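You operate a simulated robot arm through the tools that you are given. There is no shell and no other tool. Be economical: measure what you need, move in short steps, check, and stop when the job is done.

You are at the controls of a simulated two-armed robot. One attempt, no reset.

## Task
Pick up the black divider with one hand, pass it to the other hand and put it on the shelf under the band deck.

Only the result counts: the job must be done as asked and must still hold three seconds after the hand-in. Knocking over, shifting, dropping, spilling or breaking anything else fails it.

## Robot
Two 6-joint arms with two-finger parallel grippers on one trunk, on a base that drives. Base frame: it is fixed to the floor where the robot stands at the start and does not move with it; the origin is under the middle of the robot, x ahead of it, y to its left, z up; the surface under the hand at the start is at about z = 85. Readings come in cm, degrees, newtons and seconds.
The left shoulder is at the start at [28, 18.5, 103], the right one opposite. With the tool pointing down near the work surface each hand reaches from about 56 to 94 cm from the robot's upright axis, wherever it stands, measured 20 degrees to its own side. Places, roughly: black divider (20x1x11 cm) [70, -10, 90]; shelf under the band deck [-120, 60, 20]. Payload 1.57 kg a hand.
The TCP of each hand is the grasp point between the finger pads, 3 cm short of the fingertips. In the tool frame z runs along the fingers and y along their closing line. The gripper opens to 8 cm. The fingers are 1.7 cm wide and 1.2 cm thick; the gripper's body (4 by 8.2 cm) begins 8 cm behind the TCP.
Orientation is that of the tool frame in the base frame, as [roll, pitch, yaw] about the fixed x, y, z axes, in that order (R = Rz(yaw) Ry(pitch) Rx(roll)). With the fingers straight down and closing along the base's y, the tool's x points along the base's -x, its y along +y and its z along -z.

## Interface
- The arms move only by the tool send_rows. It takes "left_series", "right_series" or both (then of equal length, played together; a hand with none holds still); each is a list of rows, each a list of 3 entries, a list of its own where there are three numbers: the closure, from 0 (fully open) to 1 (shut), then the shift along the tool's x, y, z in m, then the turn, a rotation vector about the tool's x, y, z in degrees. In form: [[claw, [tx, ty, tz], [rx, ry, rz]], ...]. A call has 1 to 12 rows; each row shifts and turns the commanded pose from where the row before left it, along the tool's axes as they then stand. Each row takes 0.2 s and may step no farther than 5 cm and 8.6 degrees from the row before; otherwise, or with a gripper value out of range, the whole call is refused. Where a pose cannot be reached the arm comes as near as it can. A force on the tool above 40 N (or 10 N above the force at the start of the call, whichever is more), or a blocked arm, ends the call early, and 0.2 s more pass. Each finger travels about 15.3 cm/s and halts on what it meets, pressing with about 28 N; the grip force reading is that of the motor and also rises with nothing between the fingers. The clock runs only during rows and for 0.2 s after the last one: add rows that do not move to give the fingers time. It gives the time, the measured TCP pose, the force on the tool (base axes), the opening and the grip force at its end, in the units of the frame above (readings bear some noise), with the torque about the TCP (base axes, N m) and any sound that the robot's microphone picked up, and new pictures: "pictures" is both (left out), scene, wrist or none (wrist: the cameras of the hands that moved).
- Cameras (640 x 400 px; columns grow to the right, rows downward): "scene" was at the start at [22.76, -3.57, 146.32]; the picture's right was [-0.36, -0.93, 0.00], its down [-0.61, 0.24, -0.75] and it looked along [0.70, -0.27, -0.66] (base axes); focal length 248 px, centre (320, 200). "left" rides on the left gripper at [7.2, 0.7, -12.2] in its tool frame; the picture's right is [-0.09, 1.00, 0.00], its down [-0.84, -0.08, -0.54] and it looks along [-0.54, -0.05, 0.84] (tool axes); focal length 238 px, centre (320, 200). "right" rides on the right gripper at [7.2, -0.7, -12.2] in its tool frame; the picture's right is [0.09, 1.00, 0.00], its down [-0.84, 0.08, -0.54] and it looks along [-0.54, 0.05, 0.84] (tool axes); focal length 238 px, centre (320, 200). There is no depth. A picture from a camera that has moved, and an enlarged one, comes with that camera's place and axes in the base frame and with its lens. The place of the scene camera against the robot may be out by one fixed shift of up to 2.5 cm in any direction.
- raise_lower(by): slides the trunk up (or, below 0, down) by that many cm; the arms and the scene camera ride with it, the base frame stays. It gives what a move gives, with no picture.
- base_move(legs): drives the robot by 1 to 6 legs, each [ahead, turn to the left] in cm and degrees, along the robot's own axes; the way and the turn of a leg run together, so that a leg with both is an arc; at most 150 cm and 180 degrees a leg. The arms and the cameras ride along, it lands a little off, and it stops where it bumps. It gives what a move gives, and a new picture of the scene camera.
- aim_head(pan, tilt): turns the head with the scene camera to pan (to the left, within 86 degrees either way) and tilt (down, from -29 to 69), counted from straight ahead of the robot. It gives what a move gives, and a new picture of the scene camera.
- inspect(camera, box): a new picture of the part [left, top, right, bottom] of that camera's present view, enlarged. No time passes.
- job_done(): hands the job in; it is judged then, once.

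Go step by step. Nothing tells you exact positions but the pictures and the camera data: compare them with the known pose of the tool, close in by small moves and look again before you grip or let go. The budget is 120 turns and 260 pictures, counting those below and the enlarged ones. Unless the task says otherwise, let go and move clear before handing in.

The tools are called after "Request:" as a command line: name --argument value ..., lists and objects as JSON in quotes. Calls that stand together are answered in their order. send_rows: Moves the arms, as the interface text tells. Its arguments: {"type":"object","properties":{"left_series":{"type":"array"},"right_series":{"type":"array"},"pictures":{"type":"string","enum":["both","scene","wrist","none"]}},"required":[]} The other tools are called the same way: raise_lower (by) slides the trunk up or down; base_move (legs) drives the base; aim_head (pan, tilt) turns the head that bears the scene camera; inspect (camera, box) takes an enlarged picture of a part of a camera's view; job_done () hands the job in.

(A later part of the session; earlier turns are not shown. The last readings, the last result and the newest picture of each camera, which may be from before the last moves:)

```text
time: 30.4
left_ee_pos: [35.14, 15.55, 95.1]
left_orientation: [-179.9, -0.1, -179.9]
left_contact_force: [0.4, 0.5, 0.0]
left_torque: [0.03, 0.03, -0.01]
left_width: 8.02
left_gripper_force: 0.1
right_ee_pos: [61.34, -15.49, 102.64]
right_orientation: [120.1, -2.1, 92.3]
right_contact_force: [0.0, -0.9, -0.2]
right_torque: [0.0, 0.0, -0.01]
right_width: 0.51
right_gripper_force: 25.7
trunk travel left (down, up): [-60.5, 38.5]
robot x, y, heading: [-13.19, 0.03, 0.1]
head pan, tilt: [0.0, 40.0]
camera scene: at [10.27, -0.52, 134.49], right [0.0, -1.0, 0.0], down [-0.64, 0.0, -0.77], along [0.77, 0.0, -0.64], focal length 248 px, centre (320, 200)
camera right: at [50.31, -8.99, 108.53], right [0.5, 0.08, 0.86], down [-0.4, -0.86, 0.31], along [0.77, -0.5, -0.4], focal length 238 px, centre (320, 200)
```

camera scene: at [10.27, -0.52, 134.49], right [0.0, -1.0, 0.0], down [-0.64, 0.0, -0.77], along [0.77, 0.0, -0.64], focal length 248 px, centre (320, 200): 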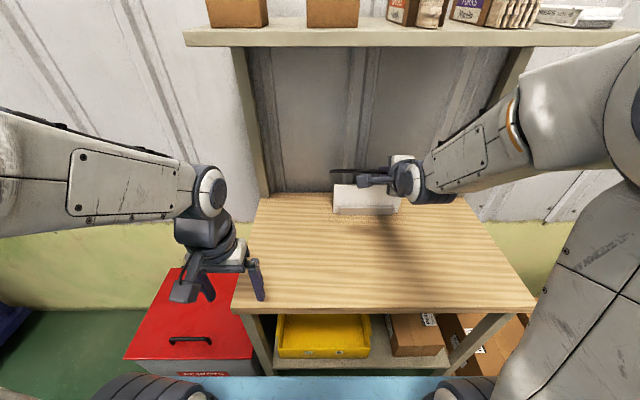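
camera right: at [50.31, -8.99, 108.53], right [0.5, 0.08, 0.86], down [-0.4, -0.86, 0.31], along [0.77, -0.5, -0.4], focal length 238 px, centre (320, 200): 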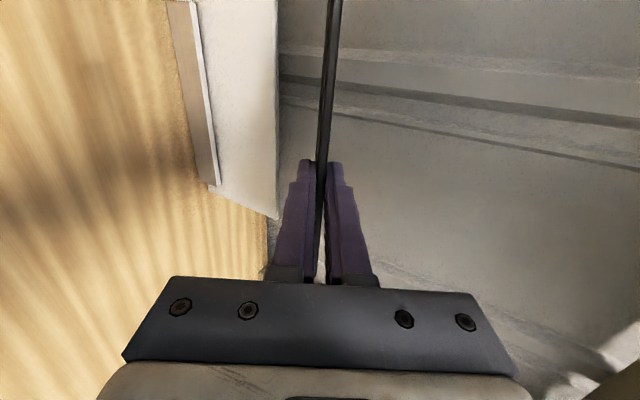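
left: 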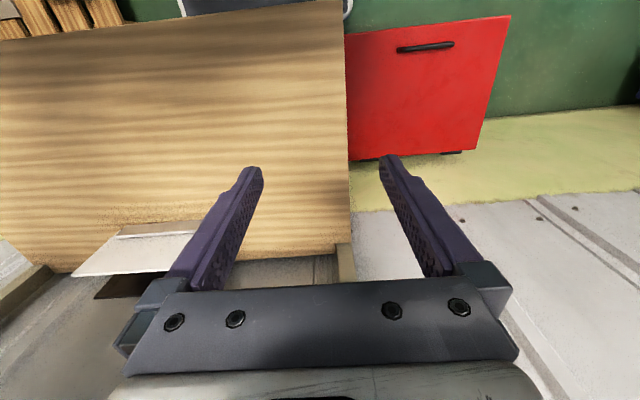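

The board is above the white divider with 2.5 cm to spare. I drive the base straight back to draw everything out from under the shelf.

Request:
base_move --legs '[[-35, 0]]'

```text
time: 32.6
left_ee_pos: [0.23, 15.55, 95.0]
left_orientation: [-180.0, -0.1, 179.9]
left_contact_force: [0.2, 0.1, -0.1]
left_torque: [0.0, 0.04, 0.01]
left_width: 7.99
left_gripper_force: 0.0
right_ee_pos: [26.43, -15.61, 102.64]
right_orientation: [120.1, -2.0, 92.1]
right_contact_force: [-0.9, -0.1, -0.8]
right_torque: [0.0, 0.06, 0.02]
right_width: 0.52
right_gripper_force: 25.4
trunk travel left (down, up): [-60.5, 38.5]
robot x, y, heading: [-48.15, 0.17, 0.4]
head pan, tilt: [0.0, 40.0]
camera scene: at [-24.64, -0.52, 134.48], right [0.0, -1.0, 0.0], down [-0.64, 0.0, -0.77], along [0.77, 0.0, -0.64], focal length 248 px, centre (320, 200)
```

scene: 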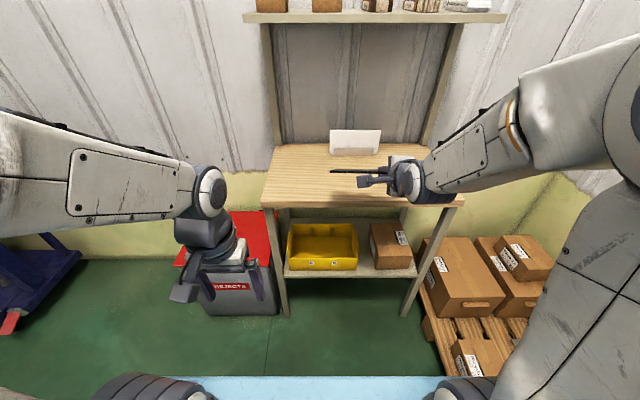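

The board is out, and the white divider stays in its rack. For the handover I now turn the left hand to point its fingers inward (−y), clear of everything.

Request:
send_rows --left_series '[[0.5, [0, 0, -0.04], [0, 0, 0]], [0.5, [0, 0, 0], [8.18, 0, 0]], [0.5, [0, 0, 0], [8.18, 0, 0]], [0.5, [0, 0, 0], [8.18, 0, 0]], [0.5, [0, 0, 0], [8.18, 0, 0]], [0.5, [0, 0, 0], [8.18, 0, 0]], [0.5, [0, 0, 0], [8.18, 0, 0]], [0.5, [0, 0, 0], [8.18, 0, 0]], [0.5, [0, 0, 0], [8.18, 0, 0]], [0.5, [0, 0, 0], [8.18, 0, 0]], [0.5, [0, 0, 0], [8.18, 0, 0]], [0.5, [0, 0, 0], [8.2, 0, 0]]]' --pictures "scene"

```text
time: 35.2
left_ee_pos: [0.24, 15.45, 99.05]
left_orientation: [-89.9, 0.0, 179.9]
left_contact_force: [0.0, 0.1, -0.4]
left_torque: [0.0, 0.01, 0.01]
left_width: 3.99
left_gripper_force: 0.0
right_ee_pos: [26.4, -15.65, 102.65]
right_orientation: [120.1, -2.0, 92.2]
right_contact_force: [0.1, 0.7, -0.1]
right_torque: [0.01, 0.0, 0.02]
right_width: 0.5
right_gripper_force: 25.4
trunk travel left (down, up): [-60.5, 38.5]
robot x, y, heading: [-48.34, -0.31, 0.1]
head pan, tilt: [0.0, 40.0]
camera scene: at [-24.68, -0.54, 134.49], right [0.0, -1.0, 0.0], down [-0.64, 0.0, -0.77], along [0.77, 0.0, -0.64], focal length 248 px, centre (320, 200)
```

scene: 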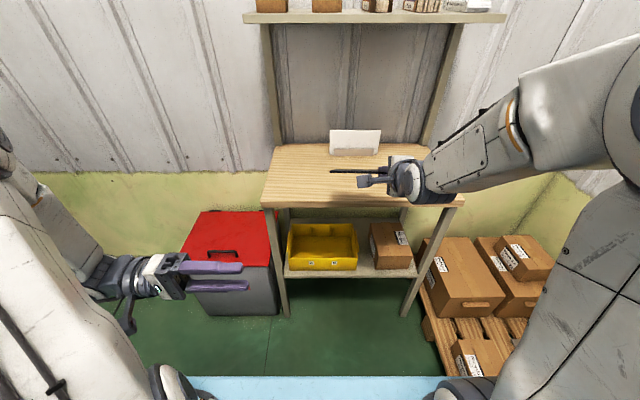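

Now twist the left hand to match the board's plane and move it to just outside the board's left end.

Request:
send_rows --left_series '[[0.25, [0, 0, 0], [0, 0, -7.5]], [0.25, [0, 0, 0], [0, 0, -7.5]], [0.25, [0, 0, 0], [0, 0, -7.5]], [0.25, [0, 0, 0], [0, 0, -7.5]], [0.25, [-0.0298, -0.0204, 0.009], [0, 0, 0]], [0.25, [-0.0298, -0.0204, 0.009], [0, 0, 0]], [0.25, [-0.0298, -0.0204, 0.009], [0, 0, 0]], [0.25, [-0.0298, -0.0204, 0.009], [0, 0, 0]], [0.25, [-0.0298, -0.0204, 0.009], [0, 0, 0]], [0.25, [-0.0298, -0.0204, 0.009], [0, 0, 0]], [0.25, [-0.0298, -0.0204, 0.009], [0, 0, 0]], [0.25, [-0.0298, -0.0204, 0.009], [0, 0, 0]]]'

Request:
inspect --camera "scene" --box '[220, 110, 460, 260]'

```text
time: 37.8
left_ee_pos: [29.03, 8.22, 101.11]
left_orientation: [-90.1, -30.1, 179.9]
left_contact_force: [0.1, 0.3, 0.3]
left_torque: [0.01, 0.04, 0.03]
left_width: 5.99
left_gripper_force: 0.0
right_ee_pos: [26.44, -15.56, 102.7]
right_orientation: [120.1, -2.0, 92.2]
right_contact_force: [-0.5, -0.4, -0.6]
right_torque: [-0.02, 0.05, 0.01]
right_width: 0.51
right_gripper_force: 25.3
trunk travel left (down, up): [-60.5, 38.5]
robot x, y, heading: [-47.74, -0.01, -0.1]
head pan, tilt: [0.0, 40.0]
camera scene: at [-24.68, -0.51, 134.49], right [0.0, -1.0, 0.0], down [-0.64, 0.0, -0.77], along [0.77, 0.0, -0.64], focal length 248 px, centre (320, 200)
camera left: at [22.47, 20.5, 104.25], right [-0.42, 0.0, -0.91], down [0.76, 0.54, -0.35], along [0.49, -0.84, -0.23], focal length 238 px, centre (320, 200)
```

scene: 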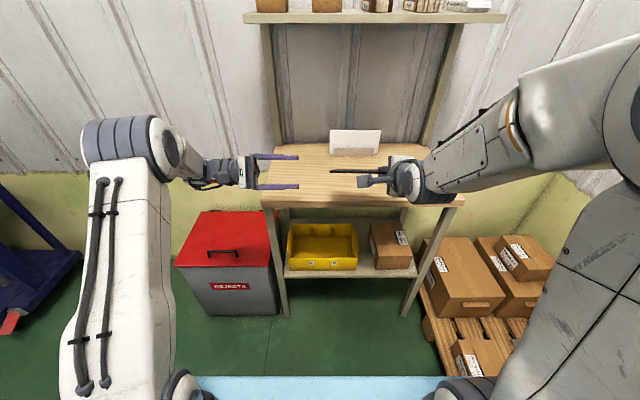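
left: 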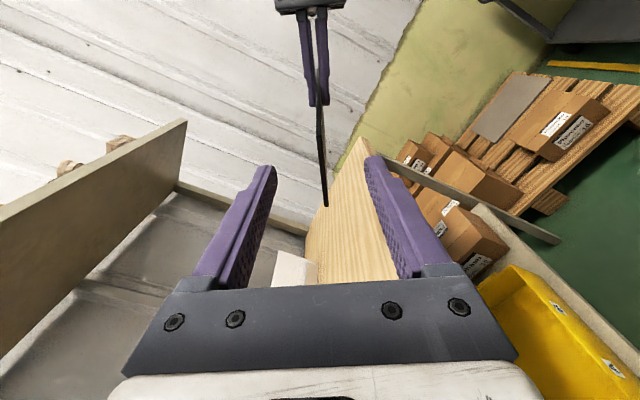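

```text
2.67 times, centred on (340, 185) of scene
camera zoom: at [-24.68, -0.51, 134.49], right [0.0, -1.0, 0.0], down [-0.64, 0.0, -0.77], along [0.77, 0.0, -0.64], focal length 662 px, centre (267, 240)
```

zoom: 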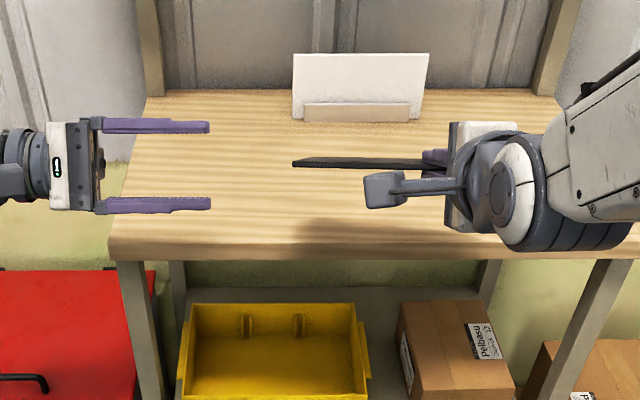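

The board is edge-on and centred between the left fingers. I advance the left hand 14.5 cm along its fingers so it straddles the board's end.

Request:
send_rows --left_series '[[0.25, [0, 0, 0.03], [0, 0, 0]], [0.25, [0, 0, 0.03], [0, 0, 0]], [0.25, [0, 0, 0.03], [0, 0, 0]], [0.25, [0, 0, 0.03], [0, 0, 0]], [0.25, [0, 0, 0.025], [0, 0, 0]], [0.25, [0, 0, 0], [0, 0, 0]]]'

Request:
inspect --camera "scene" --box '[260, 110, 460, 235]'

```text
time: 39.2
left_ee_pos: [29.06, -6.23, 101.13]
left_orientation: [-90.0, -30.0, 179.9]
left_contact_force: [-0.4, -0.4, 0.1]
left_torque: [-0.02, -0.03, 0.01]
left_width: 5.99
left_gripper_force: 0.0
right_ee_pos: [26.37, -15.51, 102.67]
right_orientation: [120.1, -1.9, 92.2]
right_contact_force: [0.6, 0.7, 0.1]
right_torque: [-0.01, 0.03, -0.01]
right_width: 0.52
right_gripper_force: 25.6
trunk travel left (down, up): [-60.5, 38.5]
robot x, y, heading: [-48.25, 0.1, 0.1]
head pan, tilt: [0.0, 40.0]
camera scene: at [-24.66, -0.53, 134.49], right [0.0, -1.0, 0.0], down [-0.64, 0.0, -0.77], along [0.77, 0.0, -0.64], focal length 248 px, centre (320, 200)
camera left: at [22.46, 5.99, 104.27], right [-0.42, 0.0, -0.91], down [0.76, 0.54, -0.35], along [0.49, -0.84, -0.23], focal length 238 px, centre (320, 200)
```

scene: 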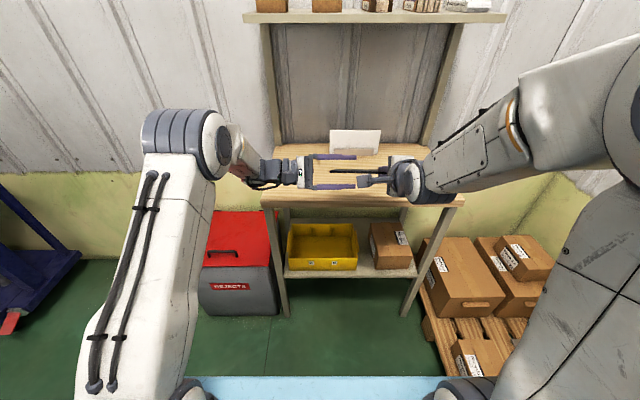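
left: 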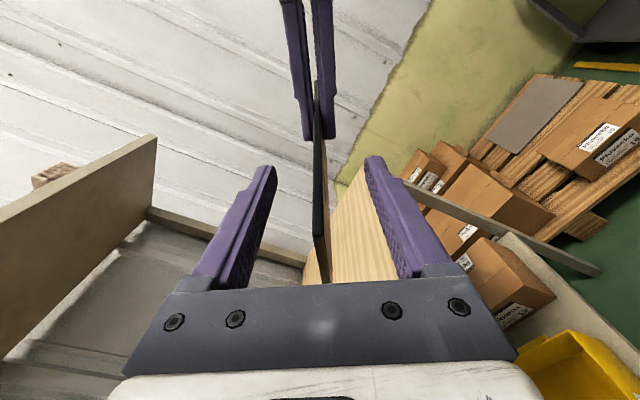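

```text
3.20 times, centred on (360, 172) of scene
camera zoom: at [-24.66, -0.53, 134.49], right [0.0, -1.0, 0.0], down [-0.64, 0.0, -0.77], along [0.77, 0.0, -0.64], focal length 794 px, centre (192, 288)
```

zoom: 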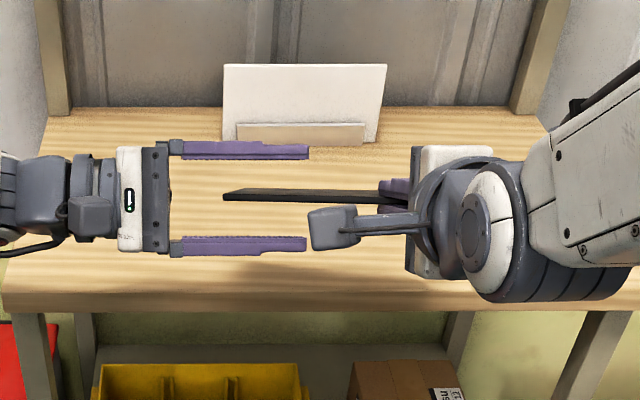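

The left fingers surround the board's end with room all round. I close the left gripper.

Request:
send_rows --left_series '[[0.6, [0, 0, 0], [0, 0, 0]], [0.85, [0, 0, 0], [0, 0, 0]], [1, [0, 0, 0], [0, 0, 0]], [1, [0, 0, 0], [0, 0, 0]], [1, [0, 0, 0], [0, 0, 0]]]'

```text
time: 40.4
left_ee_pos: [28.98, -6.21, 101.14]
left_orientation: [-89.9, -29.9, -180.0]
left_contact_force: [0.6, 0.7, -0.1]
left_torque: [0.04, 0.04, -0.1]
left_width: 0.56
left_gripper_force: 26.1
right_ee_pos: [26.41, -15.64, 102.65]
right_orientation: [120.1, -2.0, 92.2]
right_contact_force: [-0.5, 0.7, -0.7]
right_torque: [-0.13, 0.05, 0.06]
right_width: 0.53
right_gripper_force: 25.6
trunk travel left (down, up): [-60.5, 38.5]
robot x, y, heading: [-48.26, -0.0, -0.1]
head pan, tilt: [0.0, 40.0]
camera scene: at [-24.65, -0.52, 134.49], right [0.0, -1.0, 0.0], down [-0.64, 0.0, -0.77], along [0.77, 0.0, -0.64], focal length 248 px, centre (320, 200)
camera left: at [22.46, 6.02, 104.27], right [-0.42, 0.0, -0.91], down [0.76, 0.54, -0.35], along [0.49, -0.84, -0.23], focal length 238 px, centre (320, 200)
```

scene: 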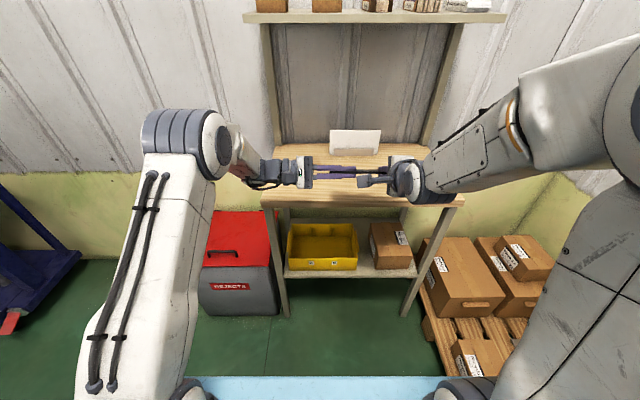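
left: 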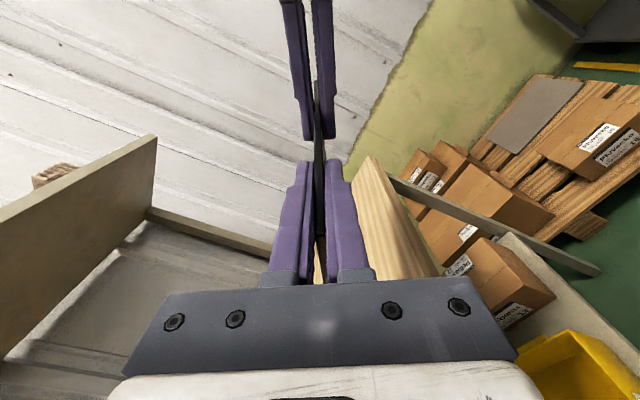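

Both hands hold the board with almost no strain. I open the right gripper moderately and withdraw it along its fingers.

Request:
send_rows --right_series '[[0.7, [0, 0, 0], [0, 0, 0]], [0.5, [0, 0, 0], [0, 0, 0]], [0.5, [0, 0, 0], [0, 0, 0]], [0.5, [0, 0, -0.02], [0, 0, 0]], [0.5, [0, 0, -0.03], [0, 0, 0]], [0.5, [0, 0, -0.03], [0, 0, 0]], [0.5, [0, 0, -0.03], [0, 0, 0]], [0.5, [0, 0, 0], [0, 0, 0]]]'

```text
time: 42.2
left_ee_pos: [29.03, -6.12, 101.28]
left_orientation: [-90.0, -30.1, 179.8]
left_contact_force: [-0.5, -0.5, -0.5]
left_torque: [0.06, 0.02, 0.03]
left_width: 0.58
left_gripper_force: 25.5
right_ee_pos: [18.17, -16.12, 107.35]
right_orientation: [120.0, -2.1, 92.2]
right_contact_force: [-0.2, -0.3, -0.8]
right_torque: [0.02, 0.01, -0.01]
right_width: 4.01
right_gripper_force: 0.0
right hand out of reach, approached as far as the arm can: row 7
trunk travel left (down, up): [-60.5, 38.5]
robot x, y, heading: [-48.07, 0.04, -0.0]
head pan, tilt: [0.0, 40.0]
camera scene: at [-24.65, -0.52, 134.49], right [0.0, -1.0, 0.0], down [-0.64, 0.0, -0.77], along [0.77, 0.0, -0.64], focal length 248 px, centre (320, 200)
camera right: at [7.07, -9.49, 113.34], right [0.5, 0.08, 0.86], down [-0.4, -0.86, 0.31], along [0.77, -0.5, -0.4], focal length 238 px, centre (320, 200)
```

scene: 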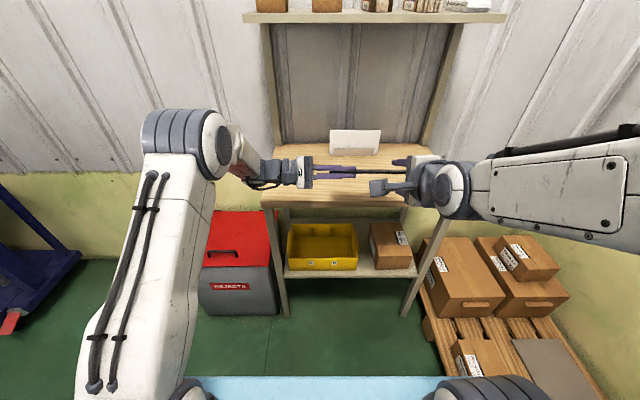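
right: 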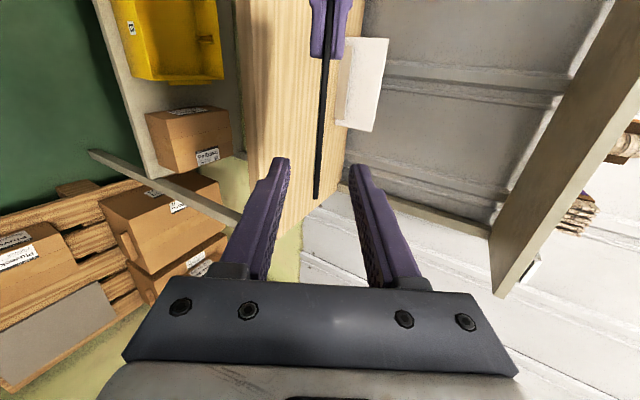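

The left hand holds the board alone. I move the right hand away to its own side, clear of the board.

Request:
send_rows --right_series '[[0.5, [-0.03, 0, 0], [0, 0, 0]], [0.5, [-0.03, 0, 0], [0, 0, 0]], [0.5, [-0.03, 0, 0], [0, 0, 0]], [0.5, [-0.03, 0, 0], [0, 0, 0]], [0.5, [-0.03, 0, 0], [0, 0, 0]], [0.5, [-0.03, 0, 0], [0, 0, 0]]]' --pictures "none"

Request:
send_rows --left_series '[[1, [0, 0, 0], [0, 0, 7.5]], [1, [0, 0, 0], [0, 0, 7.5]], [1, [0, 0, 0], [0, 0, 7.5]], [1, [0, 0, 0], [0, 0, 7.5]], [1, [0.03, 0, -0.03], [0, 0, 0]], [1, [0.03, 0, -0.03], [0, 0, 0]], [1, [0.03, 0, -0.03], [0, 0, 0]], [1, [0.03, 0, -0.03], [0, 0, 0]], [1, [0.03, 0, -0.03], [0, 0, 0]]]'

```text
time: 43.6
left_ee_pos: [29.11, -6.19, 101.28]
left_orientation: [-90.0, -30.0, 179.9]
left_contact_force: [1.4, -0.8, 0.5]
left_torque: [0.05, -0.01, 0.0]
left_width: 0.55
left_gripper_force: 25.2
right_ee_pos: [18.87, -34.07, 107.07]
right_orientation: [120.1, -2.0, 92.2]
right_contact_force: [-0.2, -0.6, 0.6]
right_torque: [0.0, 0.01, -0.03]
right_width: 4.0
right_gripper_force: 0.0
trunk travel left (down, up): [-60.5, 38.5]
robot x, y, heading: [-48.2, 0.19, 0.1]
head pan, tilt: [0.0, 40.0]
```

```text
time: 45.6
left_ee_pos: [13.95, 8.96, 101.17]
left_orientation: [-90.0, -0.1, 179.9]
left_contact_force: [0.9, 0.1, -0.2]
left_torque: [0.07, 0.05, 0.0]
left_width: 0.57
left_gripper_force: 25.8
right_ee_pos: [18.81, -33.99, 107.0]
right_orientation: [120.1, -2.0, 92.1]
right_contact_force: [0.1, -0.7, 0.3]
right_torque: [0.01, 0.01, 0.02]
right_width: 4.03
right_gripper_force: 0.1
trunk travel left (down, up): [-60.5, 38.5]
robot x, y, heading: [-47.92, -0.19, -0.1]
head pan, tilt: [0.0, 40.0]
camera scene: at [-24.63, -0.55, 134.48], right [0.0, -1.0, 0.0], down [-0.64, 0.0, -0.77], along [0.77, 0.0, -0.64], focal length 248 px, centre (320, 200)
camera left: at [6.74, 21.16, 100.59], right [0.09, 0.0, -1.0], down [0.84, 0.54, 0.08], along [0.54, -0.84, 0.05], focal length 238 px, centre (320, 200)
```

scene: 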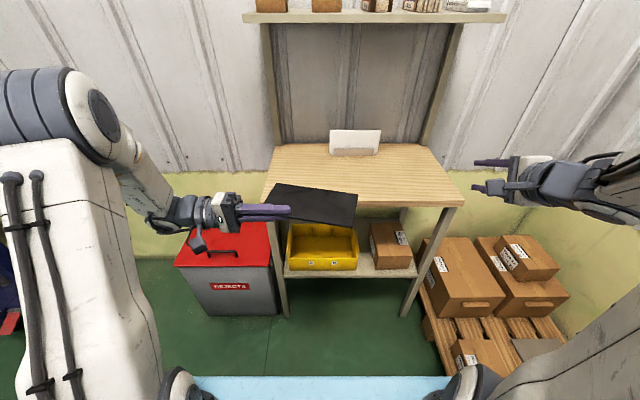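
left: 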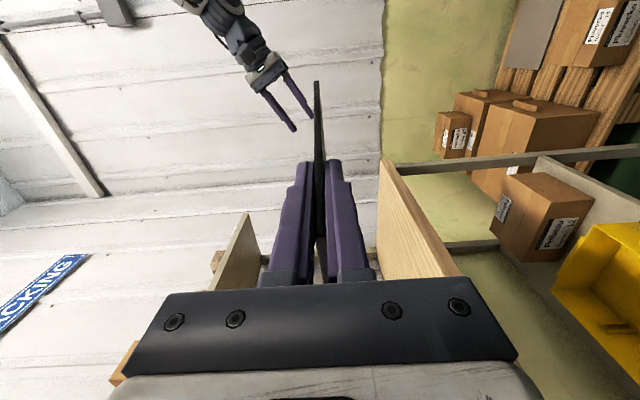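

The board is flat and firm in the left hand. I tuck the right hand (fingers down, closer in), then look to the left and rear for the shelf.

Request:
send_rows --right_series '[[0.5, [0, 0, 0], [8.5, 0, 0]], [0.5, [0, 0, 0], [8.5, 0, 0]], [0.5, [0, 0, 0], [8.5, 0, 0]], [0.5, [0, 0, 0], [8.5, 0, 0]], [0.5, [0, 0, 0], [8.5, 0, 0]], [0.5, [0, 0, 0], [8.5, 0, 0]], [0.5, [0, 0, 0], [8.5, 0, 0]], [0.5, [0, -0.04, 0], [0, 0, 0]], [0.5, [0, -0.04, 0], [0, 0, 0]], [0.5, [0, -0.04, 0], [0, 0, 0]], [0.5, [0, -0.04, 0], [0, 0, 0]]]' --pictures "none"

Request:
aim_head --pan 86 --tilt 35

```text
time: 48.0
left_ee_pos: [13.98, 8.98, 101.05]
left_orientation: [-90.0, 0.0, 179.9]
left_contact_force: [-0.3, 0.0, -0.1]
left_torque: [0.06, 0.03, 0.01]
left_width: 0.56
left_gripper_force: 25.8
right_ee_pos: [-4.16, -36.76, 77.68]
right_orientation: [179.6, -2.1, 92.2]
right_contact_force: [-0.3, 0.3, 0.0]
right_torque: [0.0, 0.01, 0.0]
right_width: 3.99
right_gripper_force: 0.0
right hand out of reach, approached as far as the arm can: row 1, 2, 3, 4, 5, 6, 7, 8, 9, 10, 11
trunk travel left (down, up): [-60.5, 38.5]
robot x, y, heading: [-48.28, 0.09, 0.1]
head pan, tilt: [0.0, 40.0]
```

```text
time: 49.6
left_ee_pos: [13.97, 8.94, 101.17]
left_orientation: [-90.1, -0.1, 179.8]
left_contact_force: [0.2, 0.0, -0.5]
left_torque: [0.07, 0.0, -0.01]
left_width: 0.54
left_gripper_force: 25.1
right_ee_pos: [-4.12, -36.85, 77.65]
right_orientation: [179.6, -2.1, 92.1]
right_contact_force: [0.3, -0.6, 1.3]
right_torque: [-0.02, -0.01, 0.02]
right_width: 4.0
right_gripper_force: 0.1
trunk travel left (down, up): [-60.5, 38.5]
robot x, y, heading: [-48.06, 0.03, -0.1]
head pan, tilt: [85.9, 35.0]
camera scene: at [-32.52, 8.27, 135.24], right [1.0, -0.07, 0.0], down [-0.04, -0.57, -0.82], along [0.06, 0.82, -0.57], focal length 248 px, centre (320, 200)
```

scene: 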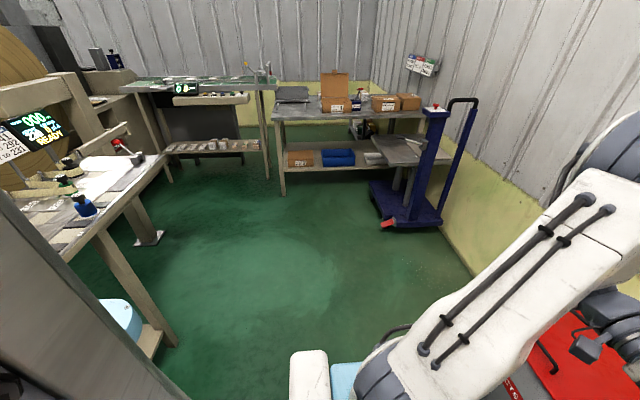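

The shelf under the machine deck lies behind left: deck front edge runs along y at x≈−104, and the shelf is near [−110, 60, 20]. I'll drive round to face it from a distance: turn 60° left, go ahead 86 cm, then turn 120° more.

Request:
base_move --legs '[[0, 60], [86, 0]]'

Request:
aim_head --pan 75 --tilt 30

```text
time: 56.8
left_ee_pos: [17.75, 132.01, 101.17]
left_orientation: [-90.0, 0.0, -120.1]
left_contact_force: [-0.6, 0.8, -0.7]
left_torque: [0.04, 0.01, 0.02]
left_width: 0.57
left_gripper_force: 25.5
right_ee_pos: [48.47, 93.47, 77.71]
right_orientation: [179.6, -2.0, 152.3]
right_contact_force: [-0.3, -0.7, 0.7]
right_torque: [0.01, 0.02, 0.02]
right_width: 3.98
right_gripper_force: 0.2
trunk travel left (down, up): [-60.5, 38.5]
robot x, y, heading: [-5.63, 74.2, 59.9]
head pan, tilt: [85.9, 35.0]
camera scene: at [-5.86, 92.11, 135.25], right [0.56, 0.83, 0.0], down [0.47, -0.32, -0.82], along [-0.68, 0.46, -0.57], focal length 248 px, centre (320, 200)
```

scene: 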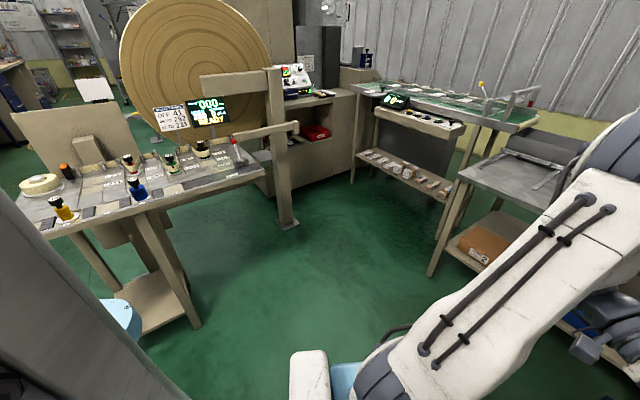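

```text
time: 57.5
left_ee_pos: [17.8, 132.08, 101.17]
left_orientation: [-90.0, 0.0, -120.1]
left_contact_force: [-0.7, 0.0, -0.2]
left_torque: [-0.01, 0.03, -0.03]
left_width: 0.56
left_gripper_force: 25.3
right_ee_pos: [48.37, 93.46, 77.64]
right_orientation: [179.6, -2.1, 152.2]
right_contact_force: [0.6, -0.7, 0.1]
right_torque: [0.0, -0.02, 0.01]
right_width: 4.02
right_gripper_force: 0.1
trunk travel left (down, up): [-60.5, 38.5]
robot x, y, heading: [-5.7, 74.13, 59.6]
head pan, tilt: [75.0, 30.0]
camera scene: at [-4.96, 93.57, 136.02], right [0.71, 0.71, 0.0], down [0.35, -0.35, -0.87], along [-0.61, 0.61, -0.5], focal length 248 px, centre (320, 200)
```

scene: 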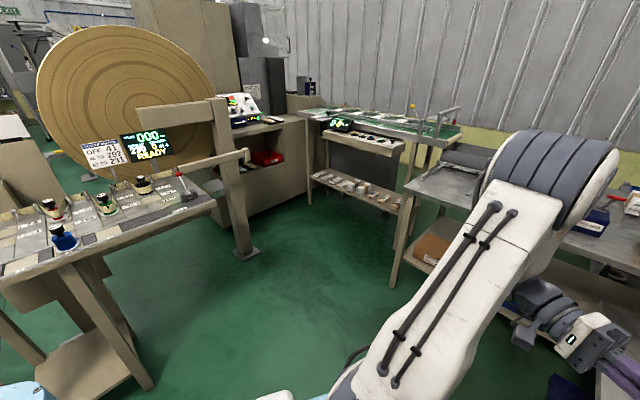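

The band deck and its lower shelf are visible at left. I turn the remaining 120° to face it; the arms sweep about 75 cm, staying short of the deck.

Request:
base_move --legs '[[0, 120]]'

Request:
aim_head --pan 0 --tilt 30

```text
time: 62.9
left_ee_pos: [-67.7, 65.18, 101.23]
left_orientation: [-90.1, -0.1, -0.4]
left_contact_force: [-0.3, 0.4, -0.4]
left_torque: [-0.05, 0.0, 0.01]
left_width: 0.57
left_gripper_force: 26.1
right_ee_pos: [-49.2, 110.89, 77.71]
right_orientation: [179.6, -2.1, -88.2]
right_contact_force: [-0.4, -0.3, -0.2]
right_torque: [0.03, 0.03, 0.02]
right_width: 4.0
right_gripper_force: 0.0
trunk travel left (down, up): [-60.5, 38.5]
robot x, y, heading: [-5.57, 73.87, 179.6]
head pan, tilt: [75.0, 30.0]
camera scene: at [-25.01, 64.7, 136.02], right [-0.96, 0.26, 0.0], down [0.13, 0.48, -0.87], along [-0.23, -0.84, -0.5], focal length 248 px, centre (320, 200)
```

scene: 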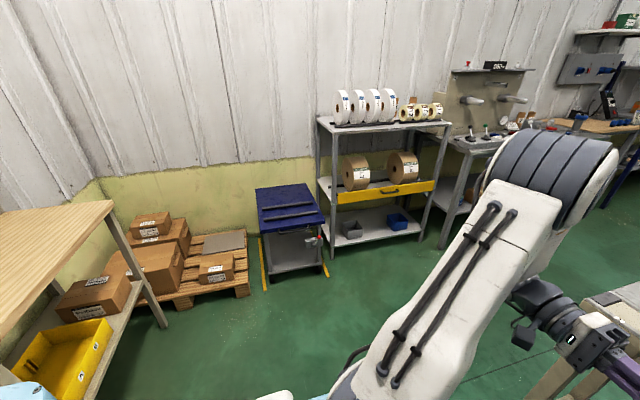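

```text
time: 64.4
left_ee_pos: [-67.6, 65.14, 101.17]
left_orientation: [-90.0, 0.0, -0.4]
left_contact_force: [-0.8, 0.1, -1.4]
left_torque: [-0.06, 0.0, -0.02]
left_width: 0.58
left_gripper_force: 25.4
right_ee_pos: [-49.13, 110.82, 77.65]
right_orientation: [179.6, -2.1, -88.1]
right_contact_force: [0.3, 0.8, -0.2]
right_torque: [0.01, 0.03, 0.0]
right_width: 4.03
right_gripper_force: 0.0
trunk travel left (down, up): [-60.5, 38.5]
robot x, y, heading: [-5.87, 73.55, 179.8]
head pan, tilt: [0.0, 30.0]
camera scene: at [-31.66, 73.47, 136.02], right [0.01, 1.0, 0.0], down [0.5, 0.0, -0.87], along [-0.87, 0.0, -0.5], focal length 248 px, centre (320, 200)
```

scene: 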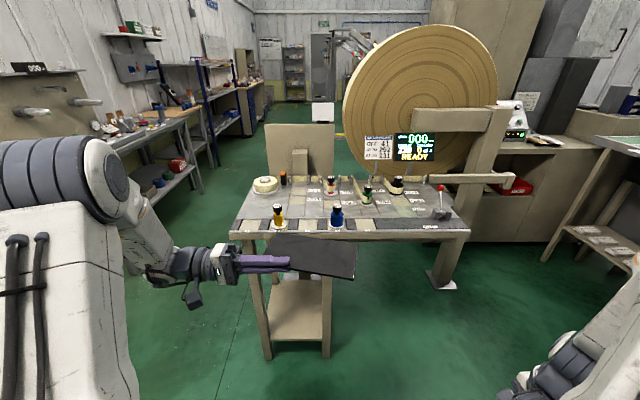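

The band deck's small shelf lies between two front legs, roughly x from −100 back, y 50–75, z≈20. I enlarge to check it is empty and see its back.

Request:
inspect --camera "scene" --box '[220, 220, 380, 370]'

```text
2.67 times, centred on (300, 295) of scene
camera zoom: at [-31.66, 73.47, 136.02], right [0.01, 1.0, 0.0], down [0.5, 0.0, -0.87], along [-0.87, 0.0, -0.5], focal length 662 px, centre (373, -53)
```

zoom: 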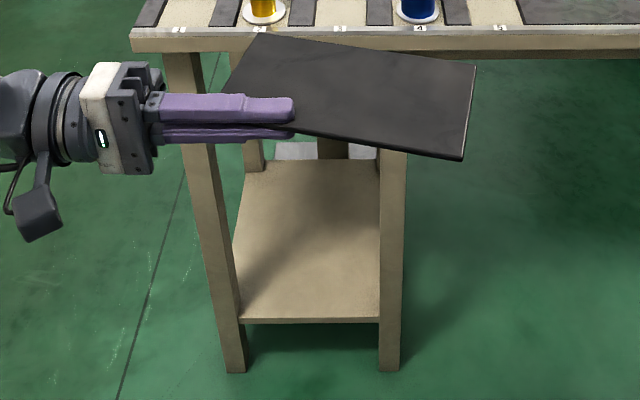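

The shelf is empty: about x −102 to −138, y 50–75, z≈20. I lower the trunk 60 cm here in open space, then turn the left hand to point ahead with the board flat.

Request:
raise_lower --by -58

Request:
send_rows --left_series '[[1, [-0.008, 0, 0], [0, -8.18, 0]], [1, [-0.0079, 0, 0.0011], [0, -8.18, 0]], [1, [-0.0077, 0, 0.0023], [0, -8.18, 0]], [1, [-0.0073, 0, 0.0033], [0, -8.18, 0]], [1, [-0.0067, 0, 0.0043], [0, -8.18, 0]], [1, [-0.006, 0, 0.0052], [0, -8.18, 0]], [1, [-0.0052, 0, 0.006], [0, -8.18, 0]], [1, [-0.0043, 0, 0.0067], [0, -8.18, 0]], [1, [-0.0033, 0, 0.0073], [0, -8.18, 0]], [1, [-0.0022, 0, 0.0077], [0, -8.18, 0]], [1, [-0.0011, 0, 0.0079], [0, -8.18, 0]], [1, [0, 0, 0], [0, 0, 0]]]'

```text
refused: -58 is not a number from -40 to 40
```

```text
time: 67.0
left_ee_pos: [-80.25, 50.37, 101.88]
left_orientation: [-90.1, -0.1, 87.9]
left_contact_force: [-0.6, 0.3, 0.8]
left_torque: [0.0, -0.03, 0.05]
left_width: 0.55
left_gripper_force: 25.1
left hand out of reach, approached as far as the arm can: row 6, 7, 8, 9, 10, 11
right_ee_pos: [-49.21, 110.92, 77.63]
right_orientation: [179.6, -2.1, -88.1]
right_contact_force: [-0.7, 0.3, 0.1]
right_torque: [0.01, -0.02, -0.01]
right_width: 4.02
right_gripper_force: 0.0
trunk travel left (down, up): [-60.5, 38.5]
robot x, y, heading: [-5.39, 73.68, 179.5]
head pan, tilt: [0.0, 30.0]
camera scene: at [-31.66, 73.47, 136.02], right [0.01, 1.0, 0.0], down [0.5, 0.0, -0.87], along [-0.87, 0.01, -0.5], focal length 248 px, centre (320, 200)
camera left: at [-67.81, 57.16, 101.34], right [0.0, -0.09, -1.0], down [0.51, -0.86, 0.08], along [-0.86, -0.51, 0.05], focal length 238 px, centre (320, 200)
```

scene: 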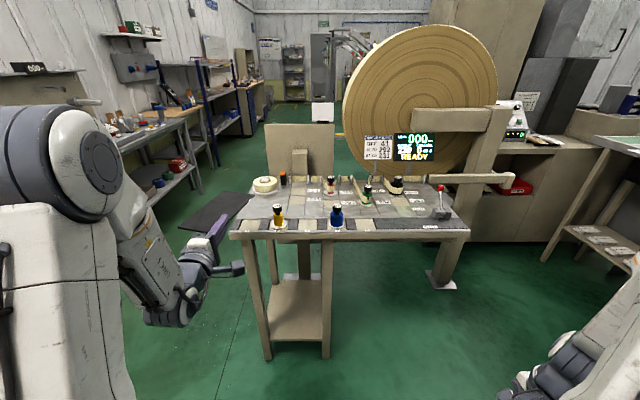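
left: 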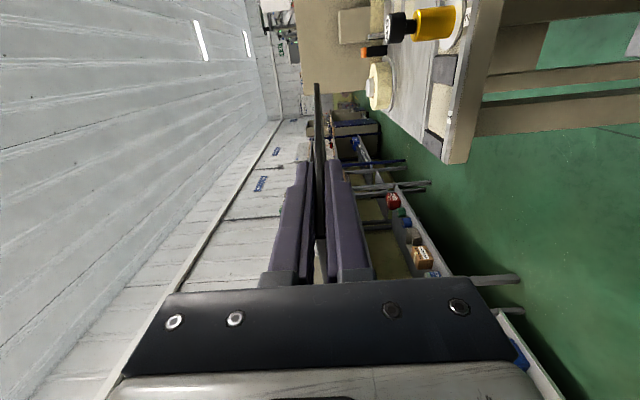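

The trunk step was refused (40 cm limit), but the turn went clear of the deck. I back off 12 cm for clearance and then lower in two steps.

Request:
base_move --legs '[[-12, 0]]'

Request:
raise_lower --by -38

Request:
raise_lower --by -20

Request:
aim_head --pan 0 --tilt 25

```text
time: 68.3
left_ee_pos: [-70.21, 51.27, 101.83]
left_orientation: [-90.1, 0.1, 87.4]
left_contact_force: [0.2, -0.1, -1.9]
left_torque: [0.02, -0.04, -0.03]
left_width: 0.57
left_gripper_force: 25.1
right_ee_pos: [-38.76, 111.66, 77.78]
right_orientation: [179.7, -2.2, -88.6]
right_contact_force: [-0.4, 0.5, 0.8]
right_torque: [0.02, -0.01, -0.01]
right_width: 4.01
right_gripper_force: 0.1
trunk travel left (down, up): [-60.5, 38.5]
robot x, y, heading: [4.61, 73.9, 178.9]
head pan, tilt: [0.0, 30.0]
stopped in leg 1: the robot was blocked; the commanded pose is now the measured one
camera scene: at [-21.41, 74.07, 136.02], right [0.02, 1.0, 0.0], down [0.5, -0.01, -0.87], along [-0.87, 0.01, -0.5], focal length 248 px, centre (320, 200)
```

scene: 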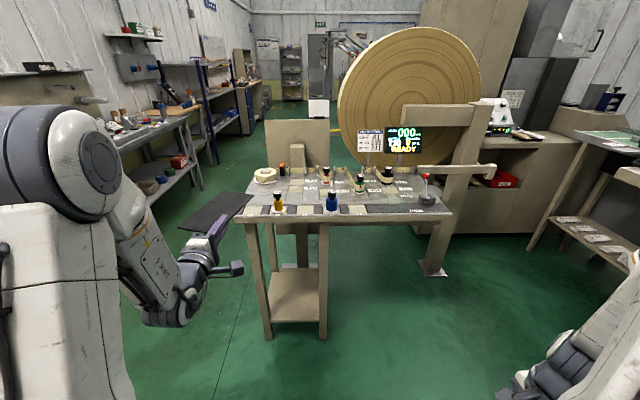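

```text
time: 72.0
left_ee_pos: [-70.21, 51.26, 63.86]
left_orientation: [-90.1, 0.0, 87.4]
left_contact_force: [-0.6, 0.4, -0.7]
left_torque: [0.02, -0.05, 0.03]
left_width: 0.57
left_gripper_force: 25.3
right_ee_pos: [-38.73, 111.5, 39.65]
right_orientation: [179.6, -2.2, -88.5]
right_contact_force: [0.9, -0.1, -0.2]
right_torque: [0.02, -0.02, -0.03]
right_width: 4.02
right_gripper_force: 0.1
trunk travel left (down, up): [-22.5, 76.5]
robot x, y, heading: [4.85, 74.48, 178.8]
head pan, tilt: [0.0, 30.0]
```

```text
time: 74.2
left_ee_pos: [-70.16, 51.26, 43.94]
left_orientation: [-90.1, 0.0, 87.4]
left_contact_force: [-0.4, 0.7, -1.0]
left_torque: [0.01, -0.08, 0.01]
left_width: 0.55
left_gripper_force: 25.8
right_ee_pos: [-38.78, 111.55, 19.65]
right_orientation: [179.8, -2.1, -88.4]
right_contact_force: [-0.6, 0.1, 0.0]
right_torque: [-0.02, 0.0, -0.03]
right_width: 4.0
right_gripper_force: 0.0
trunk travel left (down, up): [-2.5, 96.5]
robot x, y, heading: [4.62, 74.05, 179.0]
head pan, tilt: [0.0, 30.0]
```

```text
time: 74.8
left_ee_pos: [-70.06, 51.28, 43.94]
left_orientation: [-90.1, 0.0, 87.4]
left_contact_force: [0.1, 0.6, -0.9]
left_torque: [-0.01, -0.06, 0.01]
left_width: 0.58
left_gripper_force: 25.5
right_ee_pos: [-38.78, 111.41, 19.64]
right_orientation: [179.7, -2.2, -88.5]
right_contact_force: [-0.5, 0.9, -1.0]
right_torque: [-0.01, 0.01, -0.01]
right_width: 3.99
right_gripper_force: 0.1
trunk travel left (down, up): [-2.5, 96.5]
robot x, y, heading: [4.85, 74.25, 179.1]
head pan, tilt: [0.0, 25.0]
camera scene: at [-21.57, 74.06, 78.82], right [0.02, 1.0, 0.0], down [0.42, -0.01, -0.91], along [-0.91, 0.01, -0.42], focal length 248 px, centre (320, 200)
```

scene: 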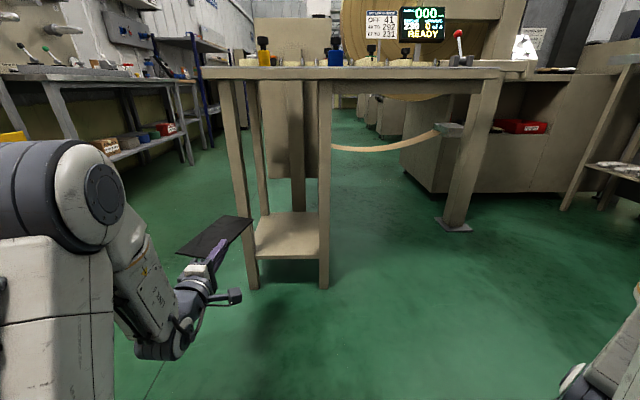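

The base bumped something behind after 10 cm, so I won't go back further. The shelf is now seen from low; I enlarge to triangulate its height.

Request:
inspect --camera "scene" --box '[200, 190, 360, 290]'

Request:
aim_head --pan 86 --tilt 45

Request:
aim_head --pan -86 --tilt 45

```text
4.00 times, centred on (280, 240) of scene
camera zoom: at [-21.57, 74.06, 78.82], right [0.02, 1.0, 0.0], down [0.42, -0.01, -0.91], along [-0.91, 0.01, -0.42], focal length 992 px, centre (480, 40)
```

zoom: 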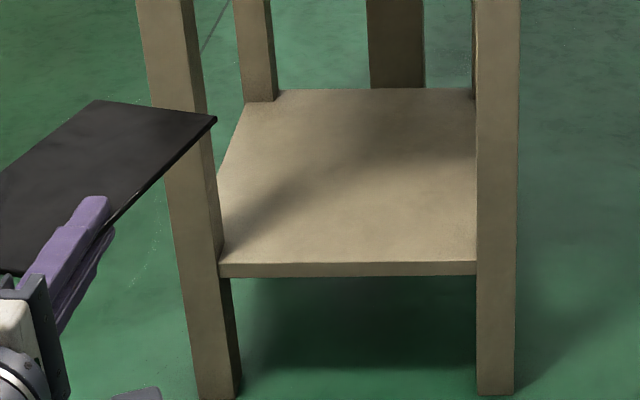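

```text
time: 76.5
left_ee_pos: [-70.19, 51.36, 43.83]
left_orientation: [-90.1, 0.0, 87.4]
left_contact_force: [0.4, 0.3, -0.7]
left_torque: [0.01, -0.04, 0.02]
left_width: 0.53
left_gripper_force: 25.6
right_ee_pos: [-38.68, 111.63, 19.68]
right_orientation: [179.7, -2.2, -88.5]
right_contact_force: [-0.6, 0.3, 0.1]
right_torque: [-0.03, 0.0, -0.01]
right_width: 3.99
right_gripper_force: 0.0
trunk travel left (down, up): [-2.5, 96.5]
robot x, y, heading: [4.87, 74.31, 179.3]
head pan, tilt: [85.9, 45.0]
camera scene: at [-13.07, 65.81, 75.76], right [-1.0, 0.09, 0.0], down [0.06, 0.7, -0.71], along [-0.06, -0.7, -0.71], focal length 248 px, centre (320, 200)
```

scene: 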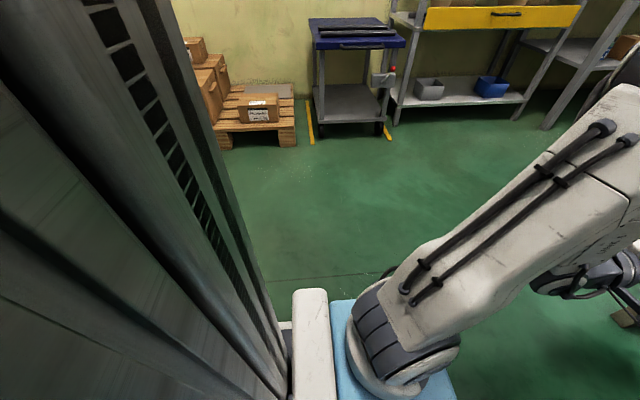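

```text
time: 79.0
left_ee_pos: [-70.13, 51.37, 43.9]
left_orientation: [-90.2, 0.1, 87.4]
left_contact_force: [0.6, 0.6, -0.7]
left_torque: [0.03, -0.04, -0.01]
left_width: 0.53
left_gripper_force: 26.0
right_ee_pos: [-38.67, 111.56, 19.71]
right_orientation: [179.7, -2.0, -88.5]
right_contact_force: [0.9, 0.2, -0.3]
right_torque: [0.04, -0.04, -0.01]
right_width: 4.0
right_gripper_force: 0.1
trunk travel left (down, up): [-2.5, 96.5]
robot x, y, heading: [4.73, 74.11, 179.2]
head pan, tilt: [-85.9, 45.0]
camera scene: at [-12.81, 82.03, 75.76], right [1.0, 0.06, 0.0], down [0.04, -0.71, -0.71], along [-0.04, 0.71, -0.71], focal length 248 px, centre (320, 200)
```

scene: 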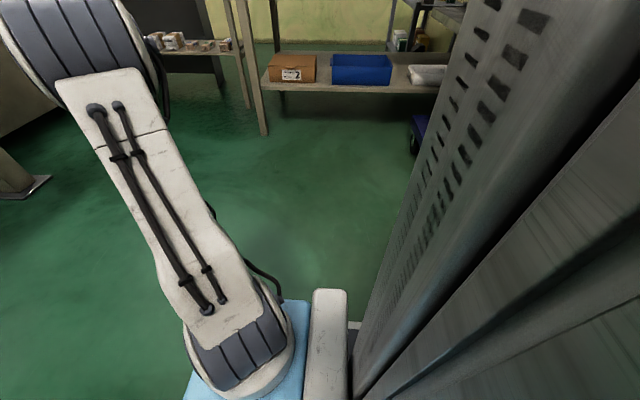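

The shelf front edge is at about x≈−104, height z≈18, with clear width y 48.6–75. I move the left hand sideways to y≈62 and tip it 15° down, still outside in front.

Request:
send_rows --left_series '[[1, [0.03, 0, 0], [0, -2.6, 0]], [1, [0.03, 0, 0], [0, 0, 0]], [1, [0.03, 0, 0], [0, 0, 0]], [1, [0.015, 0, 0], [-7.5, 0, 0]], [1, [0, 0, 0], [-7.5, 0, 0]], [1, [0, 0, 0], [0, 0, 0]]]' --pictures "none"

Request:
aim_head --pan 0 --tilt 25

```text
time: 80.5
left_ee_pos: [-69.74, 50.18, 44.4]
left_orientation: [-105.1, 0.1, 90.0]
left_contact_force: [-0.2, 0.0, -0.4]
left_torque: [0.0, -0.06, -0.01]
left_width: 0.56
left_gripper_force: 25.7
left hand out of reach, approached as far as the arm can: row 1, 2, 3, 4
right_ee_pos: [-38.75, 111.59, 19.74]
right_orientation: [179.7, -2.1, -88.5]
right_contact_force: [0.9, 0.2, 0.0]
right_torque: [0.0, -0.01, 0.01]
right_width: 4.0
right_gripper_force: 0.0
trunk travel left (down, up): [-2.5, 96.5]
robot x, y, heading: [4.52, 73.98, 178.9]
head pan, tilt: [-85.9, 45.0]
```

```text
time: 82.0
left_ee_pos: [-69.76, 50.28, 44.34]
left_orientation: [-105.1, 0.0, 90.0]
left_contact_force: [0.3, 0.1, -1.0]
left_torque: [0.02, -0.03, 0.03]
left_width: 0.57
left_gripper_force: 25.6
right_ee_pos: [-38.78, 111.59, 19.67]
right_orientation: [179.7, -2.1, -88.5]
right_contact_force: [-0.3, 0.5, 0.0]
right_torque: [0.0, -0.02, -0.01]
right_width: 4.0
right_gripper_force: 0.0
trunk travel left (down, up): [-2.5, 96.5]
robot x, y, heading: [4.61, 74.1, 179.2]
head pan, tilt: [0.0, 25.0]
camera scene: at [-21.57, 74.06, 78.82], right [0.02, 1.0, 0.0], down [0.42, -0.01, -0.91], along [-0.91, 0.01, -0.42], focal length 248 px, centre (320, 200)
```

scene: 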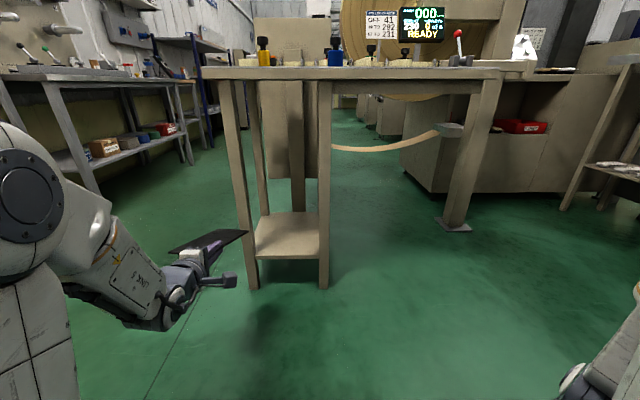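

Sideways motion isn't reachable with the fingers dead ahead. I'll yaw the hand about 22° inward, which should allow the board to come over toward y≈62.

Request:
send_rows --left_series '[[1, [0, 0, 0], [0, 7.5, 0]], [1, [0, 0, 0], [0, 7.5, 0]], [1, [0, 0, 0], [0, 7.5, 0]], [1, [0.03, 0, 0], [0, 0, 0]], [1, [0.03, 0, 0.01], [0, 0, 0]], [1, [0.02, 0, 0.01], [0, 0, 0]], [1, [0, 0, 0], [0, 0, 0]]]' --pictures "scene"

```text
time: 83.7
left_ee_pos: [-68.78, 58.29, 44.78]
left_orientation: [-104.0, -5.6, 68.1]
left_contact_force: [-0.1, 0.1, -1.0]
left_torque: [0.01, -0.08, -0.01]
left_width: 0.57
left_gripper_force: 25.5
right_ee_pos: [-38.73, 111.61, 19.75]
right_orientation: [179.6, -2.0, -88.4]
right_contact_force: [0.9, -0.2, 0.4]
right_torque: [0.01, 0.02, 0.0]
right_width: 3.96
right_gripper_force: 0.0
trunk travel left (down, up): [-2.5, 96.5]
robot x, y, heading: [4.75, 73.98, 179.0]
head pan, tilt: [0.0, 25.0]
camera scene: at [-21.57, 74.05, 78.82], right [0.02, 1.0, 0.0], down [0.42, -0.01, -0.91], along [-0.91, 0.01, -0.42], focal length 248 px, centre (320, 200)
```

scene: 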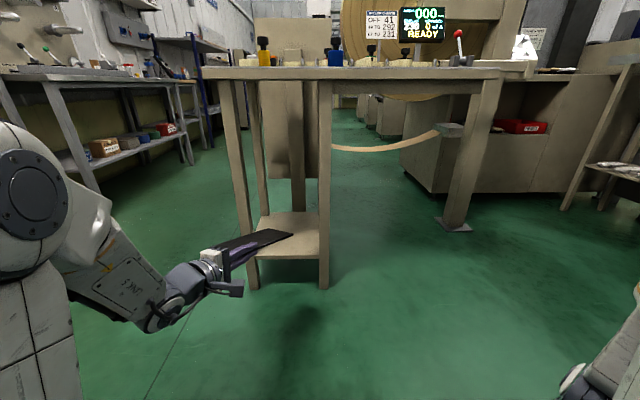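

That worked: TCP now (−68.8, 58.3), board yawed 23° with the tip about 14° down. I level its roll, lower the hand 13 cm, and look again.

Request:
send_rows --left_series '[[1, [0, 0, 0], [0, 0, 5.6]], [1, [0, 0.0315, 0.0081], [0, 0, 0]], [1, [0, 0.0315, 0.0081], [0, 0, 0]], [1, [0, 0.0315, 0.0081], [0, 0, 0]], [1, [0, 0.0315, 0.0081], [0, 0, 0]], [1, [0, 0, 0], [0, 0, 0]]]' --pictures "none"

Request:
base_move --legs '[[20, 0]]'

```text
time: 85.0
left_ee_pos: [-68.53, 58.38, 31.6]
left_orientation: [-103.9, -0.2, 66.8]
left_contact_force: [0.9, -0.7, -0.5]
left_torque: [0.04, -0.07, 0.06]
left_width: 0.56
left_gripper_force: 25.8
right_ee_pos: [-38.75, 111.54, 19.72]
right_orientation: [179.7, -2.1, -88.4]
right_contact_force: [0.8, 0.3, -0.3]
right_torque: [0.0, -0.06, -0.02]
right_width: 4.01
right_gripper_force: 0.1
trunk travel left (down, up): [-2.5, 96.5]
robot x, y, heading: [4.58, 74.19, 179.2]
head pan, tilt: [0.0, 25.0]
```

```text
time: 86.7
left_ee_pos: [-88.86, 58.66, 31.68]
left_orientation: [-103.9, -0.4, 66.9]
left_contact_force: [-0.1, -0.6, -1.3]
left_torque: [0.0, -0.04, 0.0]
left_width: 0.54
left_gripper_force: 25.5
right_ee_pos: [-59.07, 111.74, 19.62]
right_orientation: [179.7, -2.1, -88.5]
right_contact_force: [-0.3, 0.6, 0.7]
right_torque: [0.02, -0.01, -0.01]
right_width: 4.03
right_gripper_force: 0.1
trunk travel left (down, up): [-2.5, 96.5]
robot x, y, heading: [-15.76, 74.41, 179.2]
head pan, tilt: [0.0, 25.0]
camera scene: at [-41.85, 74.33, 78.82], right [0.01, 1.0, 0.0], down [0.42, -0.01, -0.91], along [-0.91, 0.01, -0.42], focal length 248 px, centre (320, 200)
```

scene: 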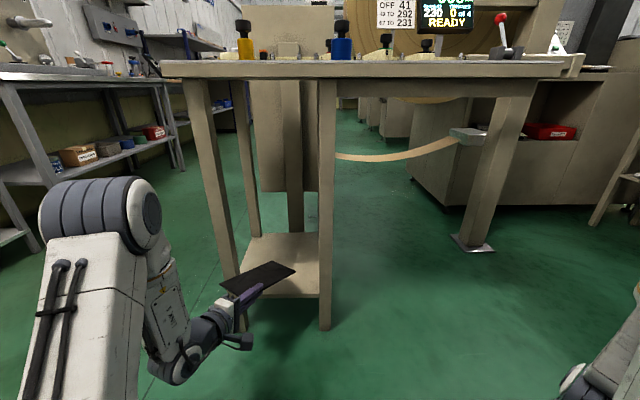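

The board's tip is just at the shelf's front plane, between the legs and above the shelf. I check clearances closely before driving in.

Request:
inspect --camera "scene" --box '[180, 220, 360, 350]'

Request:
inspect --camera "left" --box '[0, 0, 640, 400]'

```text
3.08 times, centred on (270, 285) of scene
camera zoom: at [-41.85, 74.33, 78.82], right [0.01, 1.0, 0.0], down [0.42, -0.01, -0.91], along [-0.91, 0.01, -0.42], focal length 763 px, centre (474, -62)
```

zoom: 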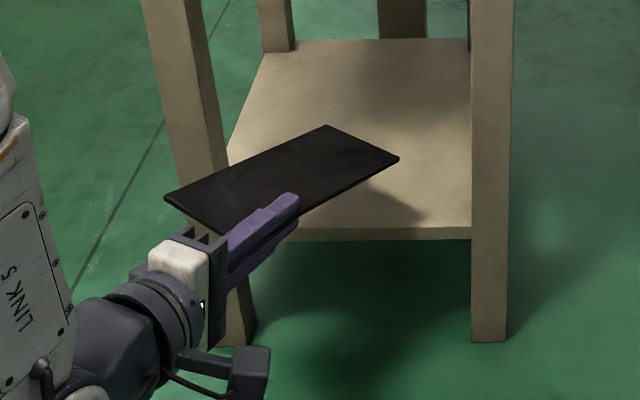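

```text
1.00 times, centred on (320, 200) of left (not enlarged: the box is as wide or as high as the picture)
camera zoom: at [-75.03, 60.59, 34.02], right [0.19, -0.17, -0.97], down [0.14, -0.97, 0.2], along [-0.97, -0.17, -0.16], focal length 238 px, centre (320, 200)
```

zoom: 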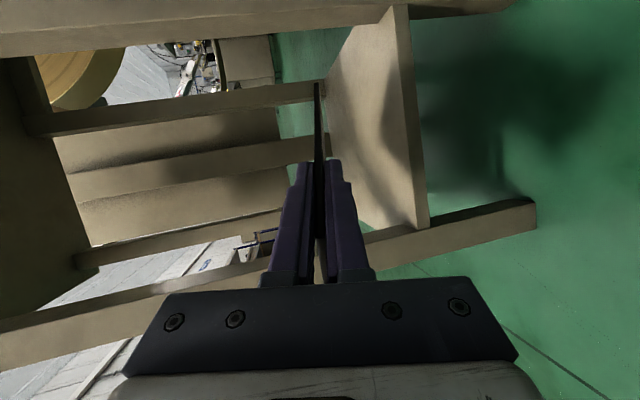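

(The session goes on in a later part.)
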